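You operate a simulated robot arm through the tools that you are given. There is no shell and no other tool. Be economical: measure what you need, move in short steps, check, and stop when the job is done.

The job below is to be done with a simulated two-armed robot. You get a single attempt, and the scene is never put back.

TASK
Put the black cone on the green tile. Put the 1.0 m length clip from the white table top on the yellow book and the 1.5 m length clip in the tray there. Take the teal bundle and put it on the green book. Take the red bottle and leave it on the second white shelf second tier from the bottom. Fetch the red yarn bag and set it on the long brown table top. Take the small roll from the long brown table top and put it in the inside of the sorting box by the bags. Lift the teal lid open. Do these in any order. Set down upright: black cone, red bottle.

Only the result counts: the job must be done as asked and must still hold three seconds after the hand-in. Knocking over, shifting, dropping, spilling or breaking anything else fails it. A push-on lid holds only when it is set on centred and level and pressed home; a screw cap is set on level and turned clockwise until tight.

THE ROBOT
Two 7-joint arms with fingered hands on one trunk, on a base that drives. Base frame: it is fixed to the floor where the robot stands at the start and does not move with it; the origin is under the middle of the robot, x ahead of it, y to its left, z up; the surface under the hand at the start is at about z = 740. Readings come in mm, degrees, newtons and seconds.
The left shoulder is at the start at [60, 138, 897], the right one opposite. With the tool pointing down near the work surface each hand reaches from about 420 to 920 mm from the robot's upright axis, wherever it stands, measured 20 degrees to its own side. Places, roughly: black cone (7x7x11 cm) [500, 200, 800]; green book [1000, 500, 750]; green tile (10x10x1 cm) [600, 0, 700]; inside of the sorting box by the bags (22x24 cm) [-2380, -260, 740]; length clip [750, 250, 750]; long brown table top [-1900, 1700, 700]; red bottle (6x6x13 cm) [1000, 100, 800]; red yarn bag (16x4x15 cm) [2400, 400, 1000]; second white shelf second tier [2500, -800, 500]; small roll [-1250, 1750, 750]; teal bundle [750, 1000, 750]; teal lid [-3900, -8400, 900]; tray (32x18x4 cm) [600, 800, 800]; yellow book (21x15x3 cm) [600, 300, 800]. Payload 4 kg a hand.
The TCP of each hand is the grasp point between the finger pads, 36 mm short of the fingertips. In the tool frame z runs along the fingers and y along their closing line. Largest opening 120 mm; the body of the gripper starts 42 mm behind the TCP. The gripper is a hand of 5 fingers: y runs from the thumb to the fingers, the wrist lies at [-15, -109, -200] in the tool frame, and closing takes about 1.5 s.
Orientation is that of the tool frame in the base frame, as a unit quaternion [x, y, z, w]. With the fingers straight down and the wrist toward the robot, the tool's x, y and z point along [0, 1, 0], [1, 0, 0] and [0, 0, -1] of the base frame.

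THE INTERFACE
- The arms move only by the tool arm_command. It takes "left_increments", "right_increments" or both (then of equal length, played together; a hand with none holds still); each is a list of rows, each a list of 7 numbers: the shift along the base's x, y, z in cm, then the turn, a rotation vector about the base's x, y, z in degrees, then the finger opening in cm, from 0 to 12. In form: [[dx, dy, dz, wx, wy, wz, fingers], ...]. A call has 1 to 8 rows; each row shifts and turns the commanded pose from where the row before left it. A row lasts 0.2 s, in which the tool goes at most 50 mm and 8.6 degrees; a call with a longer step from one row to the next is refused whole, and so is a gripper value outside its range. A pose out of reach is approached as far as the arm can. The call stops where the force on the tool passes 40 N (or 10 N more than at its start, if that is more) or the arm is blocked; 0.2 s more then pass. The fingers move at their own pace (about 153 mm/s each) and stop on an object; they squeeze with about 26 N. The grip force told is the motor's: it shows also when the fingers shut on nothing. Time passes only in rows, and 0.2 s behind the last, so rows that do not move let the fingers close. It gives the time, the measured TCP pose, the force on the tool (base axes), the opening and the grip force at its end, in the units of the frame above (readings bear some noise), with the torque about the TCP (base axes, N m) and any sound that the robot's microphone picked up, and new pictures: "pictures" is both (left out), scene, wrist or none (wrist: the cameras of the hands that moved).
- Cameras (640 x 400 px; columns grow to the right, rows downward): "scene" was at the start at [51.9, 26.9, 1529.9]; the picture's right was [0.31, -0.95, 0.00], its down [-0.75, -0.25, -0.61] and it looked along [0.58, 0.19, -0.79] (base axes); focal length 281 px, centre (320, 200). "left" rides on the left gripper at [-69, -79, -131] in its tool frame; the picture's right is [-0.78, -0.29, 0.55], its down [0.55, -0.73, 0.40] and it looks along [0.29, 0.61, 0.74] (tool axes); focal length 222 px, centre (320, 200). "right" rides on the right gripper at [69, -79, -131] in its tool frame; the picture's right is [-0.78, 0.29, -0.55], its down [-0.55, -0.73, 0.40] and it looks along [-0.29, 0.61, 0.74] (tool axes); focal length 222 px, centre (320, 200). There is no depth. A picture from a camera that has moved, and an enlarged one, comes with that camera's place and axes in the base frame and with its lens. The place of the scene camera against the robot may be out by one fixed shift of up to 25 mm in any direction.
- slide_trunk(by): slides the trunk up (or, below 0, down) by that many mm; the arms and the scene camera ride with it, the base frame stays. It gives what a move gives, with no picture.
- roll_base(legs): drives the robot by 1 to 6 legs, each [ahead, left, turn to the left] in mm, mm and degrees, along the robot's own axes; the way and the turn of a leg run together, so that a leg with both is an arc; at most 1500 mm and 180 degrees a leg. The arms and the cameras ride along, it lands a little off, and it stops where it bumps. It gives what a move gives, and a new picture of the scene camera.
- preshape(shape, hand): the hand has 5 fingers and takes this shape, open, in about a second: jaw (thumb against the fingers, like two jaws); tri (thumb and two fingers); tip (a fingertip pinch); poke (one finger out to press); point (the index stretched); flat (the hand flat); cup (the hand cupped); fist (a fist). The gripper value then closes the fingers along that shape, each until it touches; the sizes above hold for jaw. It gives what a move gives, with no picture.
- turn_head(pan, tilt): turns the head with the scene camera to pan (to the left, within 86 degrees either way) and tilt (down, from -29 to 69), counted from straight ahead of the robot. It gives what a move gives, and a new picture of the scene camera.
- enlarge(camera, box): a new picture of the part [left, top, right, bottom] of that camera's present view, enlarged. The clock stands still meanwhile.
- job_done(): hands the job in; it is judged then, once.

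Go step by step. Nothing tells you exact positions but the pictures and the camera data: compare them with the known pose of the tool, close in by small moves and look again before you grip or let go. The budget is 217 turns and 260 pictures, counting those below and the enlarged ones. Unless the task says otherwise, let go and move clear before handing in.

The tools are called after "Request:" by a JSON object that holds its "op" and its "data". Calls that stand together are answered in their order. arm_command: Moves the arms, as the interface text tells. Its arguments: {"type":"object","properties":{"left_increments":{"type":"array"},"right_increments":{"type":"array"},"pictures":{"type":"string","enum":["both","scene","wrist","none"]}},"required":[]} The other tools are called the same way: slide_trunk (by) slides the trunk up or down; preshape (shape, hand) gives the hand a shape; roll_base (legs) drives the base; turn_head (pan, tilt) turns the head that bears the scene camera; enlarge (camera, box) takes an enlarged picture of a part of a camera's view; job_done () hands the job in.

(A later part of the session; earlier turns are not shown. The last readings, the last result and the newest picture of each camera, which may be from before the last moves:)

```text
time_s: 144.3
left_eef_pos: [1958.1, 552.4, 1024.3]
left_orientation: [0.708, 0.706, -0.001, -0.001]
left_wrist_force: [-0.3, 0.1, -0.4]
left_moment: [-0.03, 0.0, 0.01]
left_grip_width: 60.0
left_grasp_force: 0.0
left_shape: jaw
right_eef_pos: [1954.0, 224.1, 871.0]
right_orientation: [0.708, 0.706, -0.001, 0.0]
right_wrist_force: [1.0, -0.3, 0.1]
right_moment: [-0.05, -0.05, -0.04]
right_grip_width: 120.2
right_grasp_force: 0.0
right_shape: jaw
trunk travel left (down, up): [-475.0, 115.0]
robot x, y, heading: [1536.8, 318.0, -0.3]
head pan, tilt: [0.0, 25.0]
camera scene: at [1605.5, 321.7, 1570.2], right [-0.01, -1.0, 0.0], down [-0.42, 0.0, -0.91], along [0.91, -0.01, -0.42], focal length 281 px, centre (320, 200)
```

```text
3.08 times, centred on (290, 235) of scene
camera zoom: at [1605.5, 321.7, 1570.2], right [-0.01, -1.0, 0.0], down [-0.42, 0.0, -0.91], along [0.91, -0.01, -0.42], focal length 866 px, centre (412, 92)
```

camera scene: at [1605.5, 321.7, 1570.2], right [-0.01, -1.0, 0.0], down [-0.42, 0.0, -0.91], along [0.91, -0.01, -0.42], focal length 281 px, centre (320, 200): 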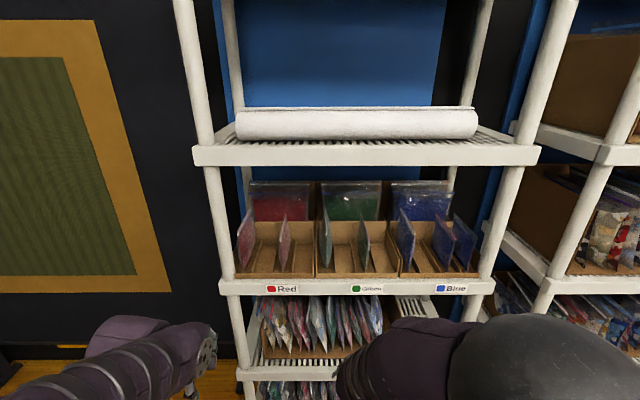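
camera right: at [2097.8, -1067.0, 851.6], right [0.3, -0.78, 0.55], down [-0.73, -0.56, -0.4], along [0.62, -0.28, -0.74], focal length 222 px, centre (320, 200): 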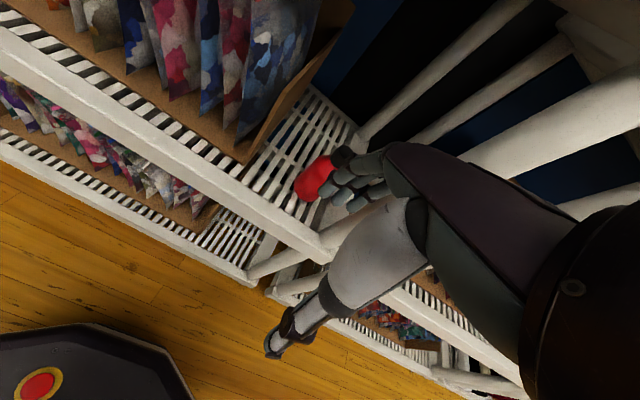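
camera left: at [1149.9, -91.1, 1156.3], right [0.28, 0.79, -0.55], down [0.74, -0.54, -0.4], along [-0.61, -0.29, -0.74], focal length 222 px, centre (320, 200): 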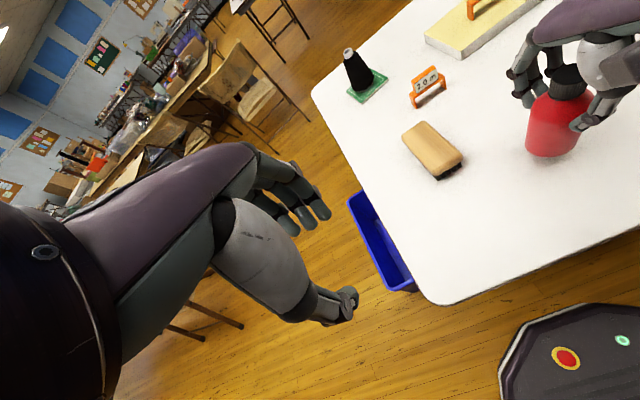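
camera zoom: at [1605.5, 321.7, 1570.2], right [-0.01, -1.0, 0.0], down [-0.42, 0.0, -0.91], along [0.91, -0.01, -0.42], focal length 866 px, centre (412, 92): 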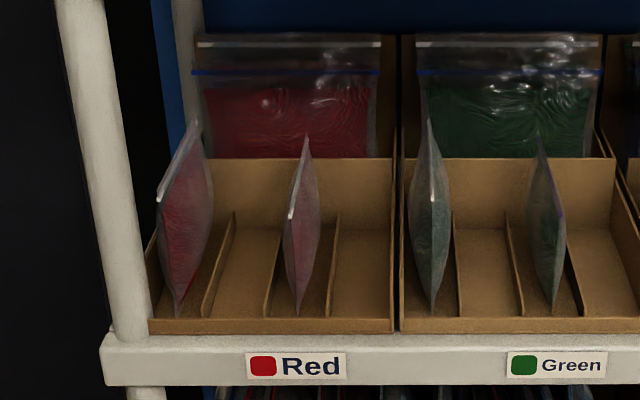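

Bag 2 (edge-on, near [2415,432], z 960–1110, plane along x) matches the given place. I turn the right hand: yaw 90° and then pitch toward the shelf, raising it.

Request:
{"op": "arm_command", "data": {"right_increments": [[0, 0, 2, 0, 0, 8.2, 12], [0, 0, 2, 0, 0, 8.2, 12], [0, 0, 2, 0, 0, 8.2, 12], [0, 0, 2, 0, 0, 8.2, 12], [0, 0, 2, 0, 0, 8.2, 12], [0, 0, 2, 0, 0, 8.2, 12], [0, 0, 2, 0, 0, 8.2, 12], [0, 0, 2, 0, 0, 8.2, 12]], "pictures": "none"}}

Request:
{"op": "arm_command", "data": {"right_increments": [[0, 0, 1, 0, 0, 8.2, 12], [0, 0, 1, 0, 0, 8.2, 12], [0, 0, 1, 0, 0, 8, 12], [0, 0, 0, 0, -8.5, 0, 12], [0, 0, 0, 0, -8.5, 0, 12], [0, 0, 0, 0, -8.5, 0, 12], [0, 0, 0, 0, -8.5, 0, 12], [0, 0, 0, 0, -8.5, 0, 12]], "pictures": "both"}}

```text
time_s: 146.1
left_eef_pos: [1958.4, 551.0, 1024.7]
left_orientation: [0.708, 0.706, -0.001, 0.0]
left_wrist_force: [0.6, -0.6, -0.7]
left_moment: [0.02, 0.0, -0.03]
left_grip_width: 59.9
left_grasp_force: 0.0
left_shape: jaw
right_eef_pos: [1952.5, 223.1, 1031.6]
right_orientation: [0.212, 0.977, -0.001, 0.0]
right_wrist_force: [-0.4, -0.1, 0.6]
right_moment: [0.0, 0.03, -0.02]
right_grip_width: 119.9
right_grasp_force: 0.0
right_shape: jaw
trunk travel left (down, up): [-475.0, 115.0]
robot x, y, heading: [1531.0, 318.9, -0.3]
head pan, tilt: [0.0, 25.0]
```

```text
time_s: 147.9
left_eef_pos: [1957.5, 551.6, 1024.3]
left_orientation: [0.708, 0.706, 0.001, 0.001]
left_wrist_force: [0.4, 0.1, 0.5]
left_moment: [0.03, -0.02, -0.01]
left_grip_width: 60.0
left_grasp_force: 0.0
left_shape: jaw
right_eef_pos: [1954.6, 224.7, 1061.0]
right_orientation: [0.001, 0.932, 0.0, 0.364]
right_wrist_force: [0.3, -0.4, 0.0]
right_moment: [0.01, -0.02, -0.01]
right_grip_width: 120.0
right_grasp_force: 0.1
right_shape: jaw
trunk travel left (down, up): [-475.0, 115.0]
robot x, y, heading: [1535.5, 317.5, -0.3]
head pan, tilt: [0.0, 25.0]
camera scene: at [1605.1, 321.4, 1570.2], right [-0.01, -1.0, 0.0], down [-0.42, 0.0, -0.91], along [0.91, 0.0, -0.42], focal length 281 px, centre (320, 200)
camera right: at [1814.5, 143.9, 1110.1], right [0.21, 0.29, 0.94], down [0.67, -0.74, 0.08], along [0.71, 0.61, -0.35], focal length 222 px, centre (320, 200)
```

scene: 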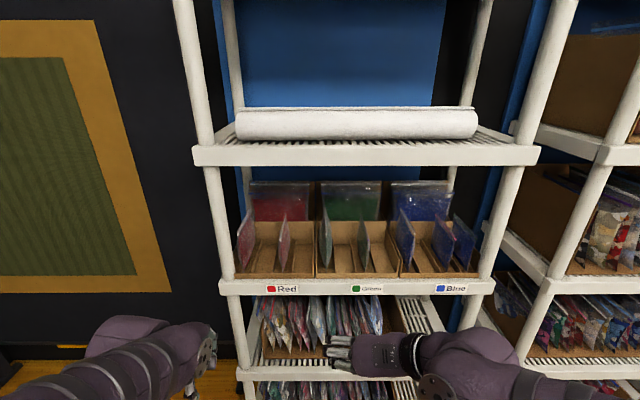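
right: 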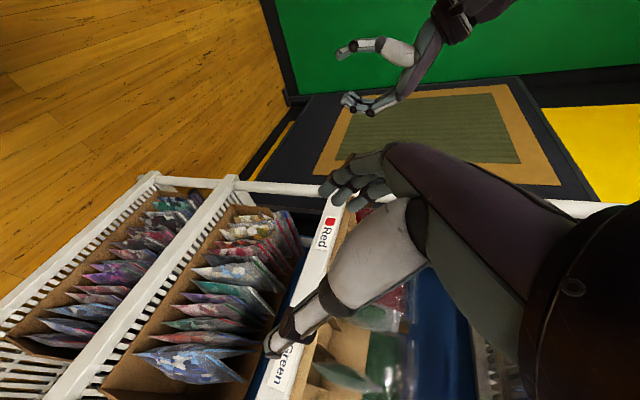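

The hand turns well. I complete the pitch to 60°, and shift the base left and ahead.

Request:
{"op": "arm_command", "data": {"right_increments": [[0, 0, 1.5, 0, -8.5, 0, 12], [0, 0, 1.5, 0, -8.5, 0, 12], [0, 0, 0, 0, 0, 0, 12]], "pictures": "none"}}

Request:
{"op": "roll_base", "data": {"legs": [[150, 165, 0.3]]}}

Request:
{"op": "enlarge", "data": {"camera": "right", "box": [0, 0, 640, 400]}}

```text
time_s: 148.7
left_eef_pos: [1958.6, 551.5, 1024.5]
left_orientation: [0.708, 0.706, -0.001, 0.0]
left_wrist_force: [0.8, -0.5, -0.2]
left_moment: [-0.03, -0.02, -0.01]
left_grip_width: 60.0
left_grasp_force: 0.1
left_shape: jaw
right_eef_pos: [1954.4, 223.7, 1090.4]
right_orientation: [0.001, 0.868, 0.001, 0.497]
right_wrist_force: [0.1, -0.1, -0.5]
right_moment: [0.02, -0.01, -0.02]
right_grip_width: 120.0
right_grasp_force: 0.2
right_shape: jaw
trunk travel left (down, up): [-475.0, 115.0]
robot x, y, heading: [1535.3, 317.7, -0.2]
head pan, tilt: [0.0, 25.0]
```

```text
time_s: 150.4
left_eef_pos: [2106.1, 723.4, 1023.5]
left_orientation: [0.707, 0.707, -0.001, 0.0]
left_wrist_force: [-0.4, -0.1, -0.2]
left_moment: [-0.06, 0.01, 0.01]
left_grip_width: 59.8
left_grasp_force: 0.2
left_shape: jaw
right_eef_pos: [2103.6, 397.2, 1090.8]
right_orientation: [0.0, 0.868, 0.002, 0.496]
right_wrist_force: [0.0, 1.2, -0.2]
right_moment: [0.01, -0.01, -0.02]
right_grip_width: 119.7
right_grasp_force: 0.0
right_shape: jaw
trunk travel left (down, up): [-475.0, 115.0]
robot x, y, heading: [1682.8, 491.2, 0.3]
head pan, tilt: [0.0, 25.0]
camera scene: at [1754.6, 492.4, 1570.1], right [0.0, -1.0, 0.0], down [-0.42, 0.0, -0.91], along [0.91, 0.0, -0.42], focal length 281 px, centre (320, 200)
```

scene: 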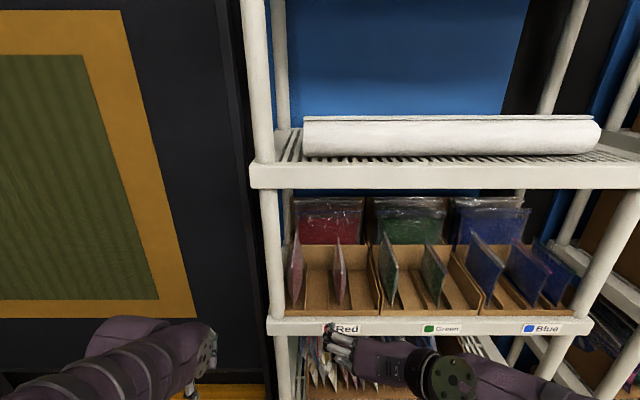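

```text
1.00 times, centred on (320, 200) of right (not enlarged: the box is as wide or as high as the picture)
camera zoom: at [1955.8, 315.6, 1096.7], right [-0.07, 0.29, 0.95], down [0.62, -0.73, 0.27], along [0.78, 0.61, -0.13], focal length 222 px, centre (320, 200)
```

zoom: 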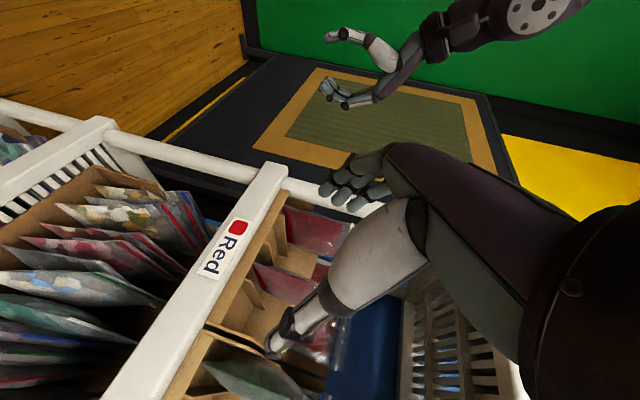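

Request:
{"op": "enlarge", "data": {"camera": "right", "box": [190, 160, 370, 380]}}

Request:
{"op": "enlarge", "data": {"camera": "scene", "box": [260, 180, 460, 340]}}

```text
1.82 times, centred on (280, 270) of right
camera zoom: at [1955.8, 315.6, 1096.7], right [-0.07, 0.29, 0.95], down [0.62, -0.73, 0.27], along [0.78, 0.61, -0.13], focal length 404 px, centre (393, 73)
```

zoom: 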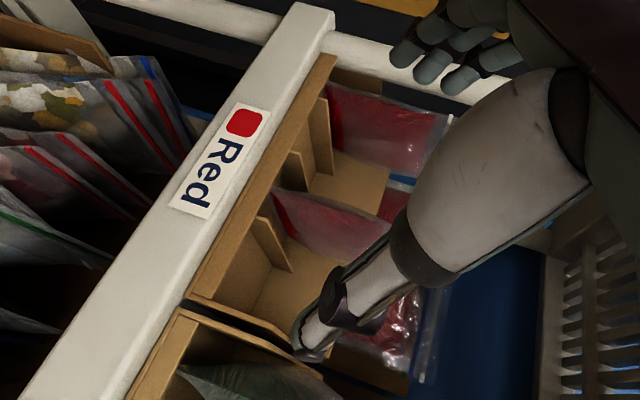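

```text
2.50 times, centred on (360, 260) of scene
camera zoom: at [1754.6, 492.4, 1570.1], right [0.0, -1.0, 0.0], down [-0.42, 0.0, -0.91], along [0.91, 0.0, -0.42], focal length 704 px, centre (220, 50)
```

zoom: 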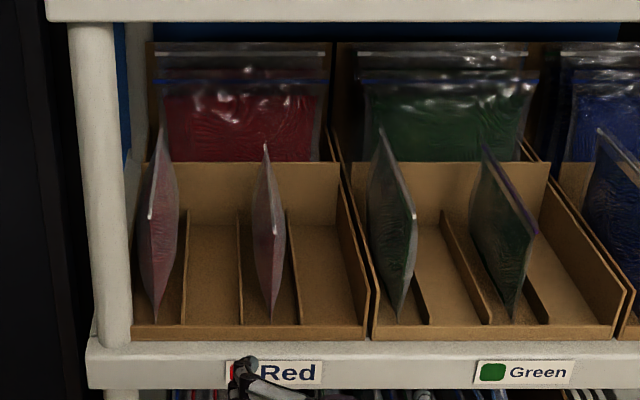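

Bag 2: x 2337–2500, y≈437, z 966–1098. I advance the hand along its plane, stopping short to check.

Request:
{"op": "arm_command", "data": {"right_increments": [[0, 4, -1, 0, 0, 0, 10], [4.5, 0, -0.5, 0, 0, 0, 10], [4.5, 0, 0, 0, 0, 0, 10], [4.5, 0, 0, 0, 0, 0, 10], [4.5, 0, 0, 0, 0, 0, 10], [0, 0, 0, 0, 0, 0, 10]], "pictures": "both"}}

```text
time_s: 151.8
left_eef_pos: [2105.7, 722.6, 1025.0]
left_orientation: [0.707, 0.707, 0.0, 0.0]
left_wrist_force: [0.1, 0.0, -0.3]
left_moment: [0.03, 0.04, -0.01]
left_grip_width: 60.0
left_grasp_force: 0.0
left_shape: jaw
right_eef_pos: [2283.1, 435.3, 1075.1]
right_orientation: [0.001, 0.868, 0.001, 0.496]
right_wrist_force: [0.2, -0.9, -0.4]
right_moment: [0.02, 0.03, 0.01]
right_grip_width: 100.1
right_grasp_force: 0.1
right_shape: jaw
trunk travel left (down, up): [-475.0, 115.0]
robot x, y, heading: [1682.9, 490.4, -0.1]
head pan, tilt: [0.0, 25.0]
camera scene: at [1753.3, 491.4, 1570.2], right [0.0, -1.0, 0.0], down [-0.42, 0.0, -0.91], along [0.91, 0.0, -0.42], focal length 281 px, centre (320, 200)
camera right: at [2135.8, 354.3, 1079.7], right [-0.07, 0.29, 0.95], down [0.62, -0.73, 0.27], along [0.78, 0.61, -0.12], focal length 222 px, centre (320, 200)
```

scene: 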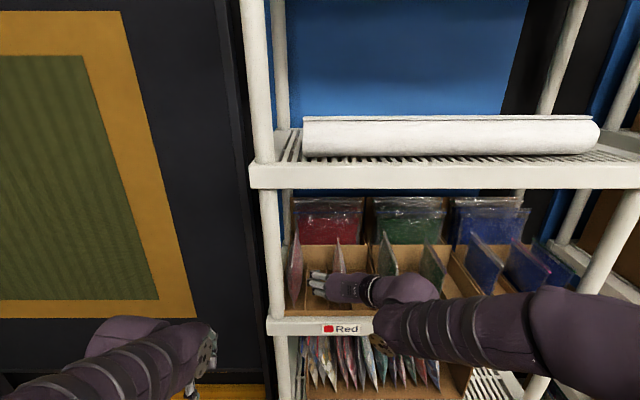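
right: 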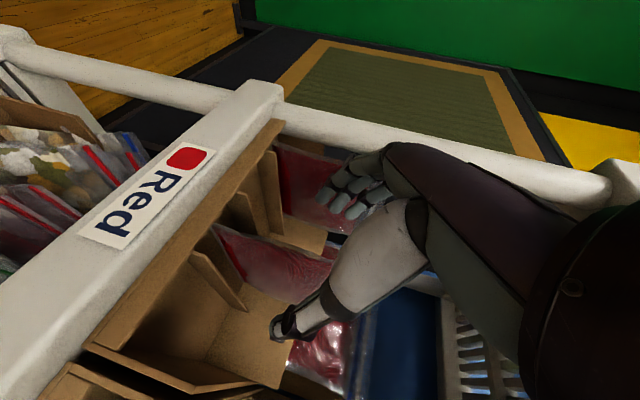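

The bag lies between thumb and fingers. I advance the last 95 mm and close.

Request:
{"op": "arm_command", "data": {"right_increments": [[3.5, 0.1, 0, 0, 0, 0, 10], [3.5, 0.1, 0, 0, 0, 0, 10], [2.5, 0, 0, 0, 0, 0, 10], [0, 0, 0, 0, 0, 0, 10]], "pictures": "wrist"}}

```text
time_s: 152.8
left_eef_pos: [2107.0, 723.2, 1025.6]
left_orientation: [0.707, 0.707, -0.001, 0.0]
left_wrist_force: [0.3, -0.3, 0.0]
left_moment: [0.0, 0.02, 0.01]
left_grip_width: 60.0
left_grasp_force: 0.1
left_shape: jaw
right_eef_pos: [2379.0, 437.0, 1073.3]
right_orientation: [0.0, 0.868, 0.002, 0.496]
right_wrist_force: [0.1, 0.6, -0.2]
right_moment: [-0.03, -0.02, -0.01]
right_grip_width: 99.9
right_grasp_force: 0.0
right_shape: jaw
trunk travel left (down, up): [-475.0, 115.0]
robot x, y, heading: [1680.7, 487.2, -0.1]
head pan, tilt: [0.0, 25.0]
camera right: at [2230.8, 357.1, 1079.9], right [-0.07, 0.29, 0.95], down [0.62, -0.73, 0.27], along [0.78, 0.61, -0.13], focal length 222 px, centre (320, 200)
```

right: 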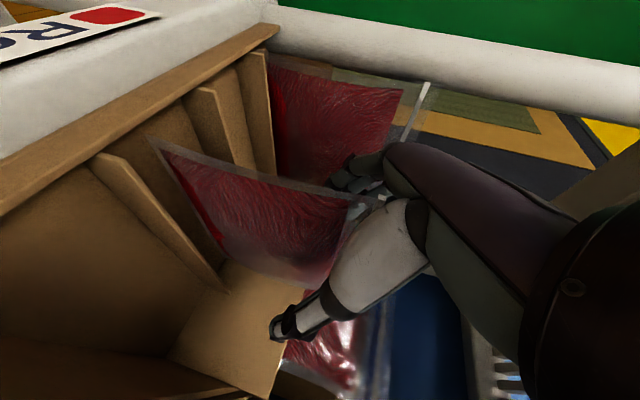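

Request:
{"op": "arm_command", "data": {"right_increments": [[0.5, 0, -1.1, 0, 0, 0, 10], [0, 0, 0, 0, 0, 0, 6], [0, 0, 0, 0, 0, 0, 3], [0, 0, 0, 0, 0, 0, 0], [0, 0, 0, 0, 0, 0, 0], [0, 0, 0, 0, 0, 0, 0], [0, 0, 0, 0, 0, 0, 0]], "pictures": "wrist"}}

```text
time_s: 154.4
left_eef_pos: [2105.4, 722.9, 1024.6]
left_orientation: [0.707, 0.707, -0.001, -0.001]
left_wrist_force: [-0.1, -0.3, -0.1]
left_moment: [-0.04, 0.0, -0.01]
left_grip_width: 60.1
left_grasp_force: 0.2
left_shape: jaw
right_eef_pos: [2384.3, 437.5, 1064.1]
right_orientation: [0.0, 0.868, 0.002, 0.496]
right_wrist_force: [0.7, -0.5, 1.0]
right_moment: [-0.06, -0.08, -0.01]
right_grip_width: 30.1
right_grasp_force: 25.9
right_shape: jaw
trunk travel left (down, up): [-475.0, 115.0]
robot x, y, heading: [1679.6, 485.4, -0.2]
head pan, tilt: [0.0, 25.0]
camera right: at [2235.8, 357.1, 1069.8], right [-0.07, 0.29, 0.95], down [0.62, -0.73, 0.27], along [0.78, 0.61, -0.12], focal length 222 px, centre (320, 200)
```

right: 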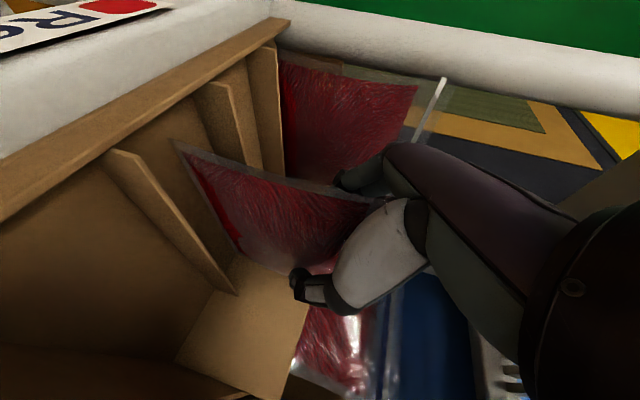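

Grip at 30 mm. I lift it 60 mm and check.

Request:
{"op": "arm_command", "data": {"right_increments": [[0, 0, 2, 0, 0, 0, 0], [0, 0, 2, 0, 0, 0, 0], [0, 0, 2, 0, 0, 0, 0], [0, 0, 2, 0, 0, 0, 0]], "pictures": "both"}}

```text
time_s: 155.4
left_eef_pos: [2106.5, 722.5, 1024.5]
left_orientation: [0.707, 0.707, -0.001, 0.0]
left_wrist_force: [-0.2, 1.1, -0.6]
left_moment: [-0.01, 0.02, 0.0]
left_grip_width: 59.7
left_grasp_force: 0.1
left_shape: jaw
right_eef_pos: [2383.9, 438.2, 1144.7]
right_orientation: [-0.001, 0.868, 0.001, 0.497]
right_wrist_force: [-0.1, -0.1, -1.0]
right_moment: [0.0, 0.0, 0.01]
right_grip_width: 30.1
right_grasp_force: 25.8
right_shape: jaw
trunk travel left (down, up): [-475.0, 115.0]
robot x, y, heading: [1683.8, 489.8, 0.1]
head pan, tilt: [0.0, 25.0]
camera scene: at [1753.7, 491.4, 1570.2], right [0.0, -1.0, 0.0], down [-0.42, 0.0, -0.91], along [0.91, 0.0, -0.42], focal length 281 px, centre (320, 200)
camera right: at [2235.2, 357.8, 1150.9], right [-0.07, 0.29, 0.95], down [0.62, -0.73, 0.27], along [0.78, 0.61, -0.12], focal length 222 px, centre (320, 200)
```

scene: 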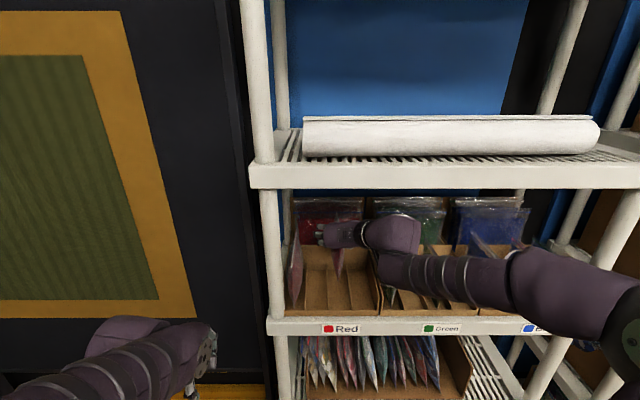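
right: 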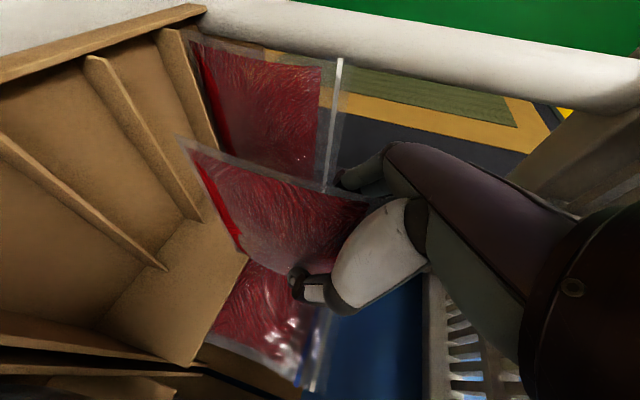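

The bag is held. I pull it straight out of the shelf.

Request:
{"op": "arm_command", "data": {"right_increments": [[-4, 0, 0, 0, 0, 0, 0], [-4.5, 0, 0, 0, 0, 0, 0], [-4.5, 0, 0, 0, 0, 0, 0], [-4.5, 0, 0, 0, 0, 0, 0], [-4.5, 0, 0, 0, 0, 0, 0], [-4.5, 0, 0, 0, 0, 0, 0], [-3, -3, 0, 0, 0, 0, 0], [0, -3, 0, 0, 0, 0, 0]], "pictures": "both"}}

```text
time_s: 157.2
left_eef_pos: [2105.6, 722.1, 1023.7]
left_orientation: [0.707, 0.707, 0.0, -0.001]
left_wrist_force: [1.2, -0.4, 0.5]
left_moment: [0.02, 0.0, -0.03]
left_grip_width: 59.7
left_grasp_force: 0.1
left_shape: jaw
right_eef_pos: [2088.8, 377.1, 1144.6]
right_orientation: [0.0, 0.869, 0.003, 0.496]
right_wrist_force: [0.3, -0.7, -0.7]
right_moment: [0.0, 0.01, -0.05]
right_grip_width: 30.0
right_grasp_force: 25.5
right_shape: jaw
trunk travel left (down, up): [-475.0, 115.0]
robot x, y, heading: [1677.7, 488.4, -0.3]
head pan, tilt: [0.0, 25.0]
camera scene: at [1754.1, 490.7, 1570.1], right [0.0, -1.0, 0.0], down [-0.42, 0.0, -0.91], along [0.91, 0.0, -0.42], focal length 281 px, centre (320, 200)
camera right: at [1941.0, 295.4, 1151.0], right [-0.07, 0.29, 0.95], down [0.62, -0.73, 0.27], along [0.78, 0.62, -0.13], focal length 222 px, centre (320, 200)
```

scene: 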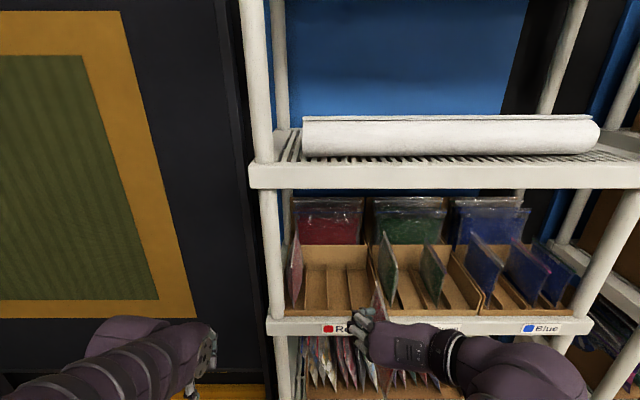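
right: 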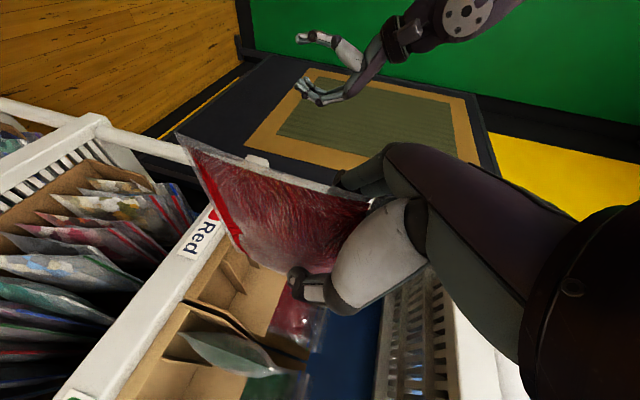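

The red bag is out. I drive back the known way: right to y≈-800, then reverse along it.

Request:
{"op": "roll_base", "data": {"legs": [[-160, 0, 0.2], [0, -1290, 0], [-1500, 0, 0]]}}

Request:
{"op": "turn_head", "data": {"pan": 80, "tilt": 25}}

```text
time_s: 171.8
left_eef_pos: [477.4, -610.9, 1025.5]
left_orientation: [0.697, 0.717, 0.0, 0.0]
left_wrist_force: [-0.2, 0.2, -0.2]
left_moment: [0.01, 0.0, -0.02]
left_grip_width: 59.8
left_grasp_force: 0.1
left_shape: jaw
right_eef_pos: [470.8, -956.3, 1145.0]
right_orientation: [-0.013, 0.868, 0.009, 0.496]
right_wrist_force: [-0.5, 0.5, -0.8]
right_moment: [0.01, -0.01, 0.01]
right_grip_width: 29.9
right_grasp_force: 25.7
right_shape: jaw
trunk travel left (down, up): [-475.0, 115.0]
robot x, y, heading: [60.5, -857.6, 1.4]
head pan, tilt: [0.0, 25.0]
camera scene: at [132.7, -852.3, 1570.2], right [0.03, -1.0, 0.0], down [-0.42, -0.01, -0.91], along [0.91, 0.02, -0.42], focal length 281 px, centre (320, 200)
```

scene: 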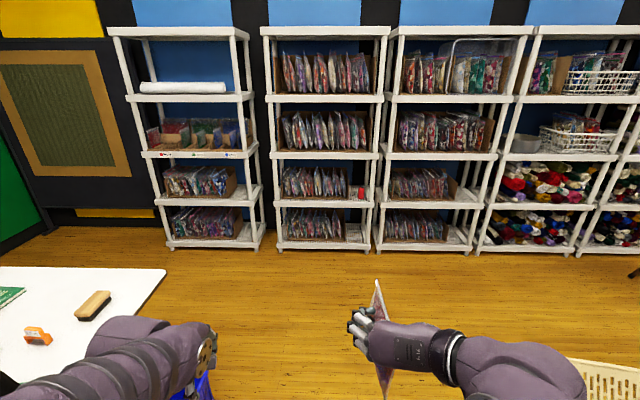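

```text
time_s: 173.3
left_eef_pos: [478.1, -611.2, 1024.4]
left_orientation: [0.696, 0.718, -0.001, -0.001]
left_wrist_force: [0.3, -0.5, 0.6]
left_moment: [-0.02, -0.04, -0.02]
left_grip_width: 59.6
left_grasp_force: 0.1
left_shape: jaw
right_eef_pos: [471.6, -955.8, 1144.4]
right_orientation: [-0.013, 0.868, 0.009, 0.497]
right_wrist_force: [0.2, -0.3, -0.8]
right_moment: [-0.01, 0.03, 0.0]
right_grip_width: 30.0
right_grasp_force: 26.3
right_shape: jaw
trunk travel left (down, up): [-475.0, 115.0]
robot x, y, heading: [60.7, -857.4, 1.6]
head pan, tilt: [80.0, 25.0]
camera scene: at [54.5, -763.6, 1570.2], right [0.99, -0.15, 0.0], down [-0.06, -0.42, -0.91], along [0.13, 0.9, -0.42], focal length 281 px, centre (320, 200)
```

scene: 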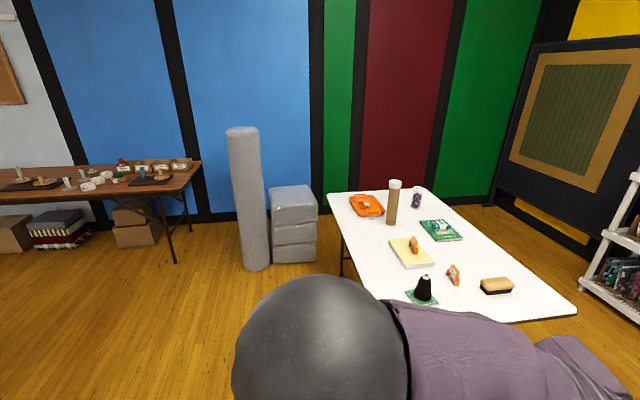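

The brown table stands along the wall at left (front edge y≈1300). I drive there: left, back, turn left 90°, then along to x≈-1250.

Request:
{"op": "roll_base", "data": {"legs": [[-90, 0, -1.5], [0, 630, 0], [-320, 420, 0], [0, 0, 90], [0, 900, 0], [450, 0, 0]]}}

Request:
{"op": "turn_head", "data": {"pan": 0, "tilt": 30}}

```text
time_s: 190.8
left_eef_pos: [-1508.7, 1051.7, 1024.5]
left_orientation: [-0.002, 1.0, -0.001, 0.0]
left_wrist_force: [-0.6, -0.2, 0.0]
left_moment: [-0.01, -0.01, 0.03]
left_grip_width: 60.0
left_grasp_force: 0.1
left_shape: jaw
right_eef_pos: [-1162.1, 1035.9, 1144.6]
right_orientation: [0.614, -0.613, -0.354, -0.349]
right_wrist_force: [0.2, 0.1, -0.2]
right_moment: [-0.02, 0.04, 0.02]
right_grip_width: 29.9
right_grasp_force: 26.0
right_shape: jaw
trunk travel left (down, up): [-475.0, 115.0]
robot x, y, heading: [-1273.3, 627.3, 90.1]
head pan, tilt: [80.0, 25.0]
camera scene: at [-1352.2, 616.6, 1570.2], right [0.17, 0.99, 0.0], down [0.42, -0.07, -0.91], along [-0.89, 0.16, -0.42], focal length 281 px, centre (320, 200)
```

scene: 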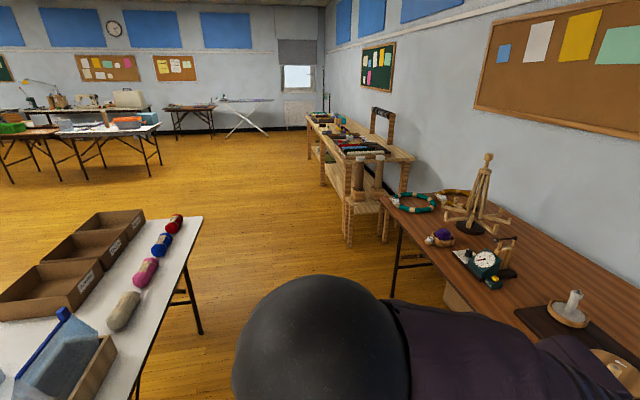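

```text
time_s: 192.3
left_eef_pos: [-1508.4, 1050.0, 1024.1]
left_orientation: [-0.001, 1.0, -0.001, -0.001]
left_wrist_force: [-0.3, -1.3, 0.3]
left_moment: [-0.01, 0.01, 0.03]
left_grip_width: 60.0
left_grasp_force: 0.2
left_shape: jaw
right_eef_pos: [-1162.0, 1035.3, 1144.6]
right_orientation: [0.615, -0.613, -0.352, -0.35]
right_wrist_force: [-0.1, 1.2, -0.1]
right_moment: [0.0, 0.02, -0.01]
right_grip_width: 29.8
right_grasp_force: 26.2
right_shape: jaw
trunk travel left (down, up): [-475.0, 115.0]
robot x, y, heading: [-1269.8, 626.1, 90.0]
head pan, tilt: [0.0, 30.0]
camera scene: at [-1261.7, 690.4, 1562.2], right [1.0, 0.0, 0.0], down [0.0, -0.5, -0.87], along [0.0, 0.87, -0.5], focal length 281 px, centre (320, 200)
```

scene: 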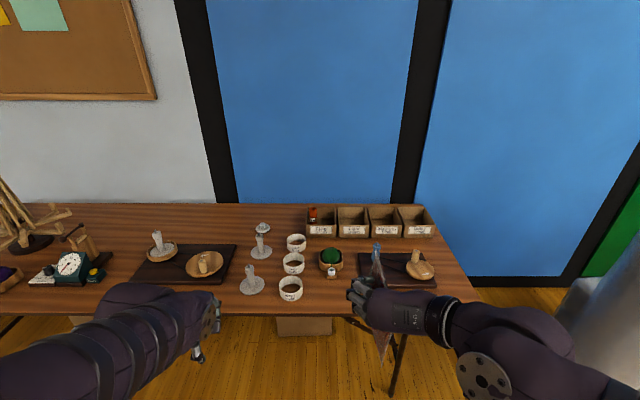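

I zoom in on the brown table to find the roll and free space.

Request:
{"op": "enlarge", "data": {"camera": "scene", "box": [220, 190, 450, 310]}}

Request:
{"op": "enlarge", "data": {"camera": "scene", "box": [0, 190, 230, 310]}}

```text
2.78 times, centred on (335, 250) of scene
camera zoom: at [-1261.7, 690.4, 1562.2], right [1.0, 0.0, 0.0], down [0.0, -0.5, -0.87], along [0.0, 0.87, -0.5], focal length 783 px, centre (278, 61)
```

zoom: 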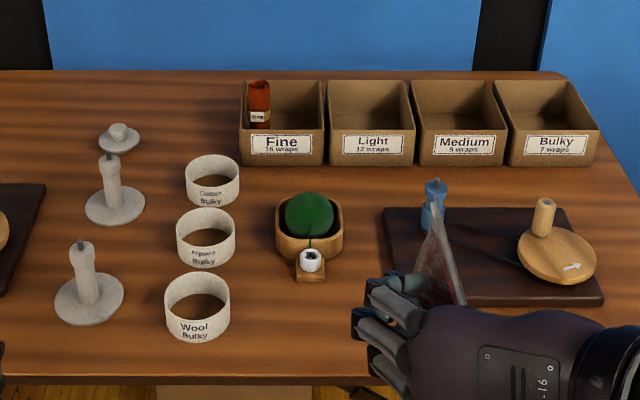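

```text
2.78 times, centred on (115, 250) of scene
camera zoom: at [-1261.7, 690.4, 1562.2], right [1.0, 0.0, 0.0], down [0.0, -0.5, -0.87], along [0.0, 0.87, -0.5], focal length 783 px, centre (890, 61)
```

zoom: 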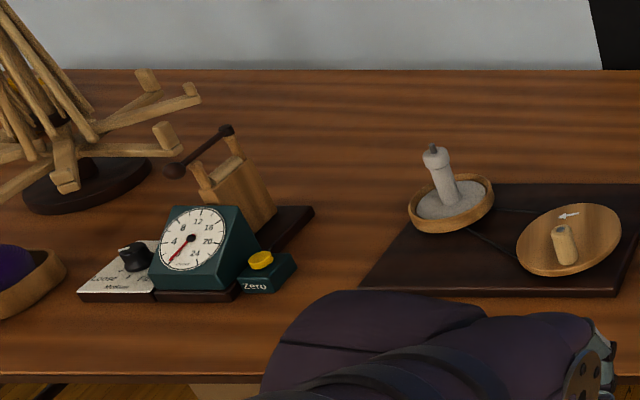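

The red roll stands in the "Fine" box near [-1290,1850]; free table space lies at the back around [-1750,1850]. I strafe left to x≈-1900 and go ahead 200 mm for the bag.

Request:
{"op": "roll_base", "data": {"legs": [[0, 620, 0], [220, 0, 0]]}}

Request:
{"op": "arm_command", "data": {"right_increments": [[0, 0, 0, 0, 8, 0, 0], [0, 0, 0, 0, 8, 0, 0]], "pictures": "wrist"}}

```text
time_s: 197.1
left_eef_pos: [-2129.5, 1276.2, 1023.4]
left_orientation: [0.002, 1.0, -0.001, 0.0]
left_wrist_force: [-0.1, -0.3, -0.2]
left_moment: [-0.03, -0.01, 0.0]
left_grip_width: 60.1
left_grasp_force: 0.0
left_shape: jaw
right_eef_pos: [-1782.6, 1257.9, 1144.8]
right_orientation: [-0.613, 0.614, 0.352, 0.35]
right_wrist_force: [0.8, 0.6, -1.3]
right_moment: [-0.03, 0.0, 0.03]
right_grip_width: 30.0
right_grasp_force: 26.1
right_shape: jaw
trunk travel left (down, up): [-475.0, 115.0]
robot x, y, heading: [-1896.5, 849.2, 89.9]
head pan, tilt: [0.0, 30.0]
camera scene: at [-1885.0, 915.0, 1562.1], right [1.0, 0.0, 0.0], down [0.0, -0.5, -0.87], along [0.0, 0.87, -0.5], focal length 281 px, centre (320, 200)
```

scene: 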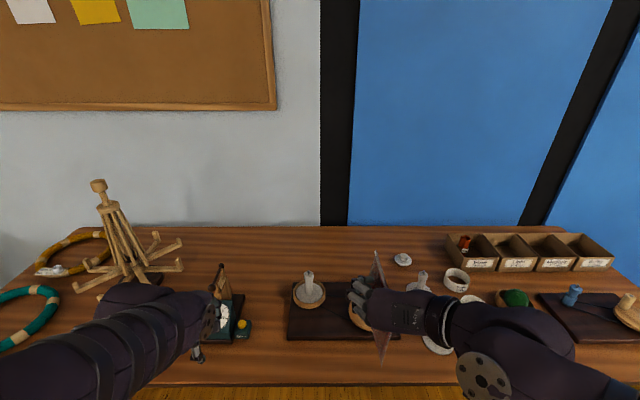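

```text
time_s: 197.7
left_eef_pos: [-2128.9, 1275.8, 1025.1]
left_orientation: [0.002, 1.0, -0.001, -0.001]
left_wrist_force: [-0.1, -0.6, -0.3]
left_moment: [0.01, 0.03, -0.03]
left_grip_width: 59.8
left_grasp_force: 0.1
left_shape: jaw
right_eef_pos: [-1784.1, 1257.6, 1145.1]
right_orientation: [-0.559, 0.657, 0.434, 0.259]
right_wrist_force: [1.0, 0.7, -1.2]
right_moment: [-0.04, -0.04, 0.01]
right_grip_width: 30.0
right_grasp_force: 26.1
right_shape: jaw
trunk travel left (down, up): [-475.0, 115.0]
robot x, y, heading: [-1894.0, 849.4, 89.7]
head pan, tilt: [0.0, 30.0]
camera right: at [-1705.2, 1108.2, 1129.4], right [-0.01, -0.07, 1.0], down [0.78, 0.62, 0.06], along [-0.62, 0.78, 0.05], focal length 222 px, centre (320, 200)
```

right: 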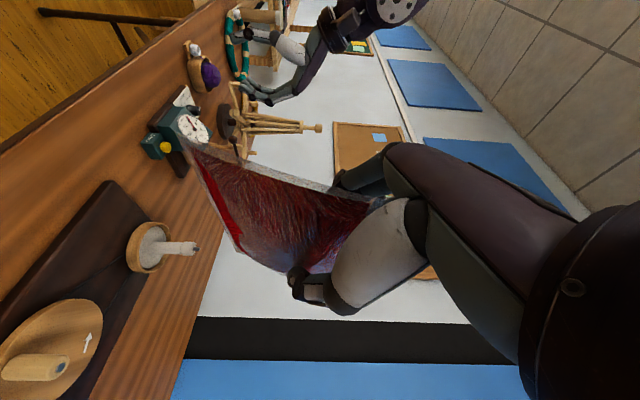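

Fingers-below, thumb-on-top is the better way round (wrist high). I undo that turn and roll the hand the other way about its own axis so that the bag lies nearly flat.

Request:
{"op": "arm_command", "data": {"right_increments": [[0, 0, 0, 0, -8, 0, 0], [0, 0, 0, 0, -8, 0, 0], [0, 0, 0, 0, -7.1, 4.1, 0], [0, 0, 0, 0, -7.1, 4.1, 0], [0, 0, 0, 0, -7.1, 4.1, 0], [0, 0, 0, 0, -7.1, 4.1, 0], [0, 0, 0, 0, -7.1, 4.1, 0], [0, 0, 0, 0, -7.1, 4.1, 0]], "pictures": "none"}}

Request:
{"op": "arm_command", "data": {"right_increments": [[0, 0, 0, 0, -7.1, 4.1, 0], [0, 0, 0, 0, -7.1, 4.1, 0], [0, 0, 0, 0, -7.1, 4.1, 0], [0, 0, 0, 0, -7.1, 4.1, 0], [0, 0, 0, 0, -7.1, 4.1, 0], [0, 0, 0, 0, 0, 0, 0]], "pictures": "both"}}

```text
time_s: 199.5
left_eef_pos: [-2129.3, 1275.4, 1023.7]
left_orientation: [0.001, 1.0, -0.001, -0.001]
left_wrist_force: [0.2, 0.0, -0.3]
left_moment: [0.02, 0.0, -0.01]
left_grip_width: 59.9
left_grasp_force: 0.2
left_shape: jaw
right_eef_pos: [-1784.9, 1258.9, 1144.6]
right_orientation: [0.813, -0.304, -0.171, -0.467]
right_wrist_force: [0.2, -0.2, -0.6]
right_moment: [-0.02, 0.04, 0.06]
right_grip_width: 29.8
right_grasp_force: 26.2
right_shape: jaw
trunk travel left (down, up): [-475.0, 115.0]
robot x, y, heading: [-1895.9, 850.3, 89.4]
head pan, tilt: [0.0, 30.0]
```

```text
time_s: 200.9
left_eef_pos: [-2129.7, 1275.1, 1024.9]
left_orientation: [0.001, 1.0, -0.001, 0.001]
left_wrist_force: [-0.8, 0.2, -0.5]
left_moment: [0.02, 0.02, 0.0]
left_grip_width: 59.7
left_grasp_force: 0.1
left_shape: jaw
right_eef_pos: [-1782.9, 1257.5, 1145.3]
right_orientation: [0.867, -0.002, 0.005, -0.499]
right_wrist_force: [-0.2, 0.7, -1.4]
right_moment: [-0.04, 0.03, 0.02]
right_grip_width: 29.9
right_grasp_force: 25.8
right_shape: jaw
trunk travel left (down, up): [-475.0, 115.0]
robot x, y, heading: [-1894.5, 848.5, 89.5]
head pan, tilt: [0.0, 30.0]
camera scene: at [-1884.9, 913.7, 1562.2], right [1.0, 0.0, 0.0], down [0.0, -0.5, -0.87], along [0.0, 0.87, -0.5], focal length 281 px, centre (320, 200)
camera right: at [-1715.0, 1181.8, 1279.4], right [-0.79, -0.61, 0.02], down [-0.55, 0.72, 0.43], along [-0.28, 0.33, -0.9], focal length 222 px, centre (320, 200)
```

scene: 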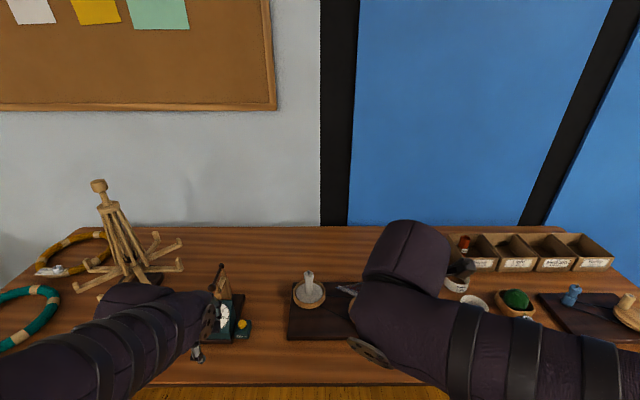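
right: 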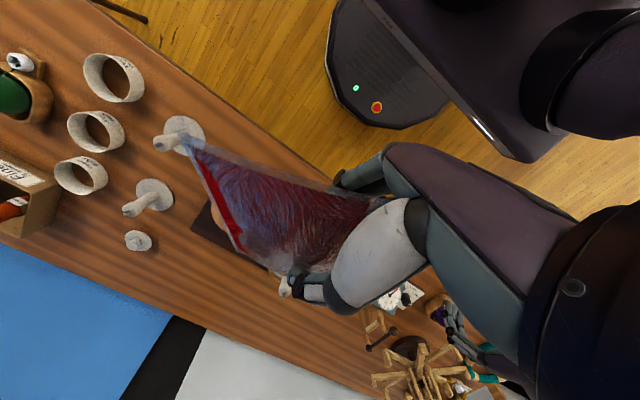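

The bag lies nearly flat in the hand. I drive 90 mm nearer the table and extend over the free place.

Request:
{"op": "roll_base", "data": {"legs": [[90, 0, 0.4]]}}

Request:
{"op": "arm_command", "data": {"right_increments": [[-0.6, 4.7, 0, 0, 0, 0, 0], [-0.6, 4.7, 0, 0, 0, 0, 0], [-0.6, 4.7, 0, 0, 0, 0, 0], [-0.6, 4.7, -0.5, 0, 0, 0, 0], [-0.6, 4.7, -0.5, 0, 0, 0, 0], [-0.6, 4.7, -1, 0, 0, 0, 0], [-0.6, 4.7, -1, 0, 0, 0, 0], [-0.6, 4.7, -1, 0, 0, 0, 0]], "pictures": "both"}}

```text
time_s: 202.0
left_eef_pos: [-2132.4, 1366.7, 1024.7]
left_orientation: [-0.003, 1.0, 0.0, 0.0]
left_wrist_force: [-0.1, -0.1, 0.0]
left_moment: [-0.02, 0.01, -0.03]
left_grip_width: 59.9
left_grasp_force: 0.0
left_shape: jaw
right_eef_pos: [-1786.1, 1350.8, 1144.9]
right_orientation: [0.867, 0.001, 0.002, -0.499]
right_wrist_force: [0.2, 1.1, -0.1]
right_moment: [-0.04, 0.01, 0.02]
right_grip_width: 29.9
right_grasp_force: 26.0
right_shape: jaw
trunk travel left (down, up): [-475.0, 115.0]
robot x, y, heading: [-1897.4, 940.9, 90.2]
head pan, tilt: [0.0, 30.0]
camera scene: at [-1885.3, 1007.7, 1562.1], right [1.0, 0.0, 0.0], down [0.0, -0.5, -0.87], along [0.0, 0.87, -0.5], focal length 281 px, centre (320, 200)
```

scene: 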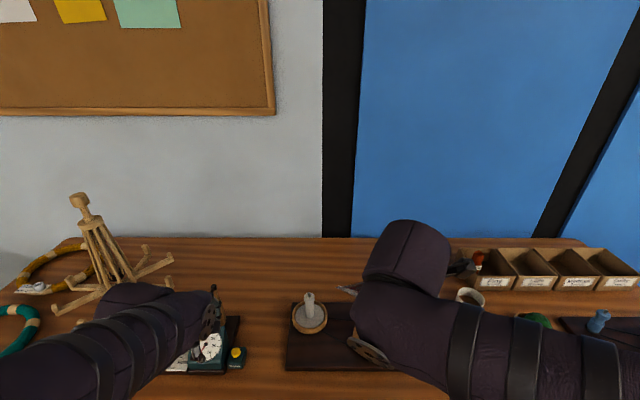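

```text
time_s: 203.8
left_eef_pos: [-2132.5, 1367.1, 1024.3]
left_orientation: [-0.002, 1.0, -0.001, 0.0]
left_wrist_force: [-0.2, -0.1, 0.0]
left_moment: [-0.02, -0.02, 0.01]
left_grip_width: 59.8
left_grasp_force: 0.2
left_shape: jaw
right_eef_pos: [-1834.1, 1728.2, 1101.7]
right_orientation: [0.867, 0.001, 0.002, -0.499]
right_wrist_force: [0.6, 1.2, -0.5]
right_moment: [-0.01, 0.02, 0.02]
right_grip_width: 29.4
right_grasp_force: 26.3
right_shape: jaw
trunk travel left (down, up): [-475.0, 115.0]
robot x, y, heading: [-1890.9, 938.7, 90.0]
head pan, tilt: [0.0, 30.0]
camera scene: at [-1885.7, 1007.5, 1562.1], right [1.0, 0.0, 0.0], down [0.0, -0.5, -0.87], along [0.0, 0.87, -0.5], focal length 281 px, centre (320, 200)
camera right: at [-1765.1, 1654.2, 1235.9], right [-0.79, -0.62, 0.02], down [-0.55, 0.71, 0.43], along [-0.28, 0.33, -0.9], focal length 222 px, centre (320, 200)
```

scene: 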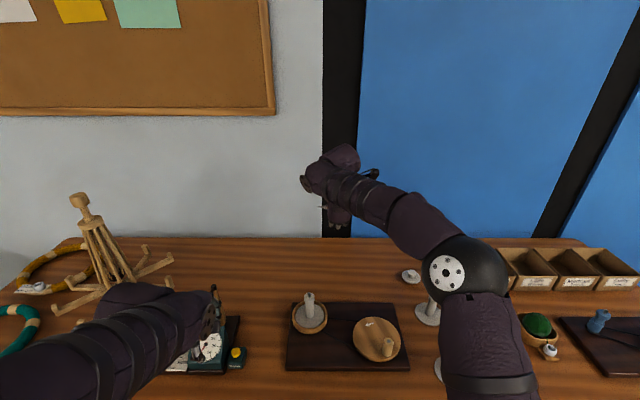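
right: 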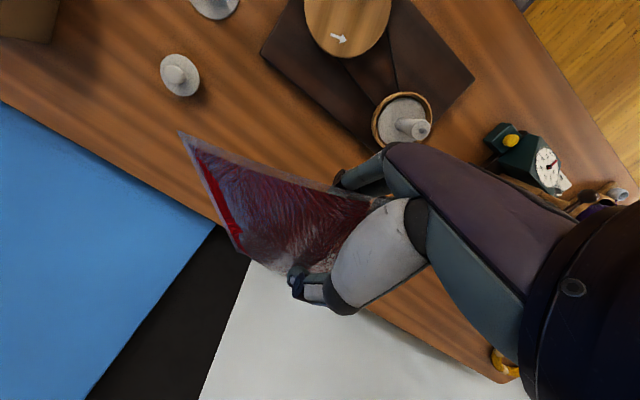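

I lower the bag toward the free area behind the boards.

Request:
{"op": "arm_command", "data": {"right_increments": [[0, 2, -4.2, 0, 0, 0, 0], [0, 2, -4.2, 0, 0, 0, 0], [0, 0, -4.8, 0, 0, 0, 0], [0, 0, -4.8, 0, 0, 0, 0], [0, 0, -4, 0, 0, 0, 0], [0, 0, 0, 0, 0, 0, 0]], "pictures": "both"}}

```text
time_s: 205.2
left_eef_pos: [-2132.1, 1366.9, 1023.6]
left_orientation: [-0.003, 1.0, 0.0, 0.0]
left_wrist_force: [0.0, -0.3, 0.0]
left_moment: [-0.01, -0.03, 0.01]
left_grip_width: 59.9
left_grasp_force: 0.0
left_shape: jaw
right_eef_pos: [-1832.9, 1766.5, 885.6]
right_orientation: [0.866, 0.001, 0.002, -0.5]
right_wrist_force: [-0.6, 0.0, -0.7]
right_moment: [-0.02, 0.0, 0.05]
right_grip_width: 29.6
right_grasp_force: 26.3
right_shape: jaw
trunk travel left (down, up): [-475.0, 115.0]
robot x, y, heading: [-1895.5, 944.9, 90.2]
head pan, tilt: [0.0, 30.0]
camera scene: at [-1885.3, 1005.8, 1562.2], right [1.0, 0.0, 0.0], down [0.0, -0.5, -0.87], along [0.0, 0.87, -0.5], focal length 281 px, centre (320, 200)
camera right: at [-1764.3, 1691.6, 1019.5], right [-0.78, -0.62, 0.02], down [-0.55, 0.71, 0.43], along [-0.28, 0.33, -0.9], focal length 222 px, centre (320, 200)
```

scene: 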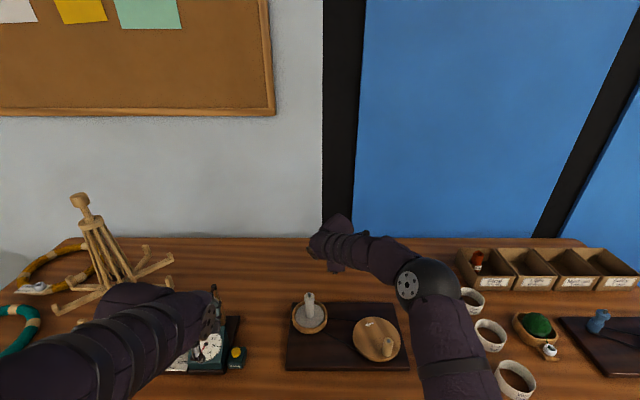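
right: 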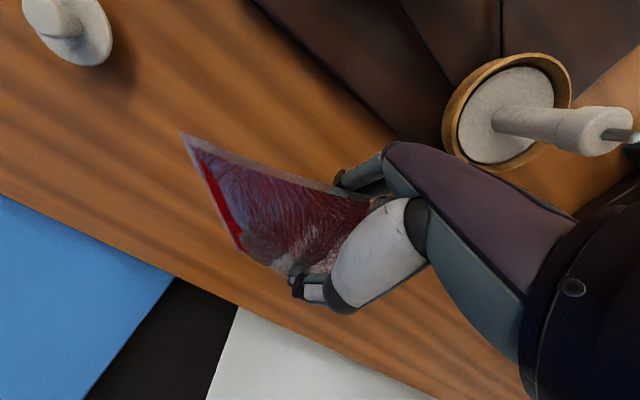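

Request:
{"op": "arm_command", "data": {"right_increments": [[0, 0, -3, 0, 0, 0, 0], [0, 0, -2, 0, 0, 0, 0], [0, 0, -1, 0, 0, 0, 0], [0, 0, -1, 0, 0, 0, 0], [0, 0, 0, 0, 0, 0, 0]], "pictures": "wrist"}}

```text
time_s: 206.4
left_eef_pos: [-2132.0, 1365.8, 1025.6]
left_orientation: [-0.002, 1.0, -0.001, 0.0]
left_wrist_force: [0.5, 0.3, 0.4]
left_moment: [0.03, -0.03, 0.0]
left_grip_width: 59.8
left_grasp_force: 0.2
left_shape: jaw
right_eef_pos: [-1833.3, 1764.6, 815.3]
right_orientation: [0.866, 0.001, 0.003, -0.499]
right_wrist_force: [0.6, -0.3, -0.3]
right_moment: [-0.01, 0.04, -0.01]
right_grip_width: 29.8
right_grasp_force: 26.8
right_shape: jaw
trunk travel left (down, up): [-475.0, 115.0]
robot x, y, heading: [-1899.9, 941.5, 90.0]
head pan, tilt: [0.0, 30.0]
camera right: at [-1764.7, 1690.6, 949.5], right [-0.79, -0.62, 0.02], down [-0.55, 0.71, 0.43], along [-0.28, 0.33, -0.9], focal length 222 px, centre (320, 200)
```

right: 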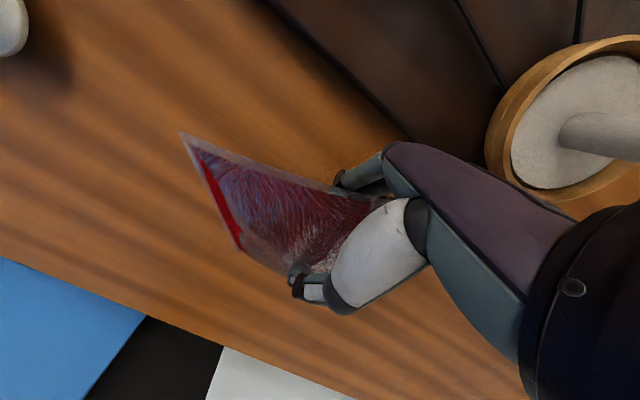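

Request:
{"op": "arm_command", "data": {"right_increments": [[0, 0, -0.7, 0, 0, 0, 0], [0, 0, -0.7, 0, 0, 0, 0], [0, 0, -0.7, 0, 0, 0, 0], [0, 0, -0.7, 0, 0, 0, 0], [0, 0, 0, 0, 0, 0, 0]], "pictures": "wrist"}}

```text
time_s: 207.6
left_eef_pos: [-2132.4, 1364.4, 1025.3]
left_orientation: [-0.003, 1.0, 0.0, 0.0]
left_wrist_force: [1.1, -0.6, 0.1]
left_moment: [0.02, 0.0, 0.0]
left_grip_width: 59.9
left_grasp_force: 0.0
left_shape: jaw
right_eef_pos: [-1834.9, 1766.5, 789.9]
right_orientation: [0.864, 0.002, 0.001, -0.503]
right_wrist_force: [-0.6, -2.8, 20.4]
right_moment: [1.74, 0.06, 0.14]
right_grip_width: 31.1
right_grasp_force: 25.9
right_shape: jaw
trunk travel left (down, up): [-475.0, 115.0]
robot x, y, heading: [-1893.1, 941.4, 89.9]
head pan, tilt: [0.0, 30.0]
camera right: at [-1766.0, 1690.0, 924.3], right [-0.78, -0.62, 0.02], down [-0.55, 0.71, 0.44], along [-0.28, 0.34, -0.9], focal length 222 px, centre (320, 200)
```

right: 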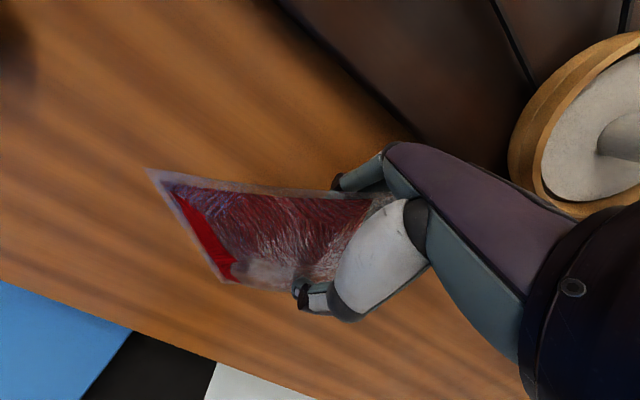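

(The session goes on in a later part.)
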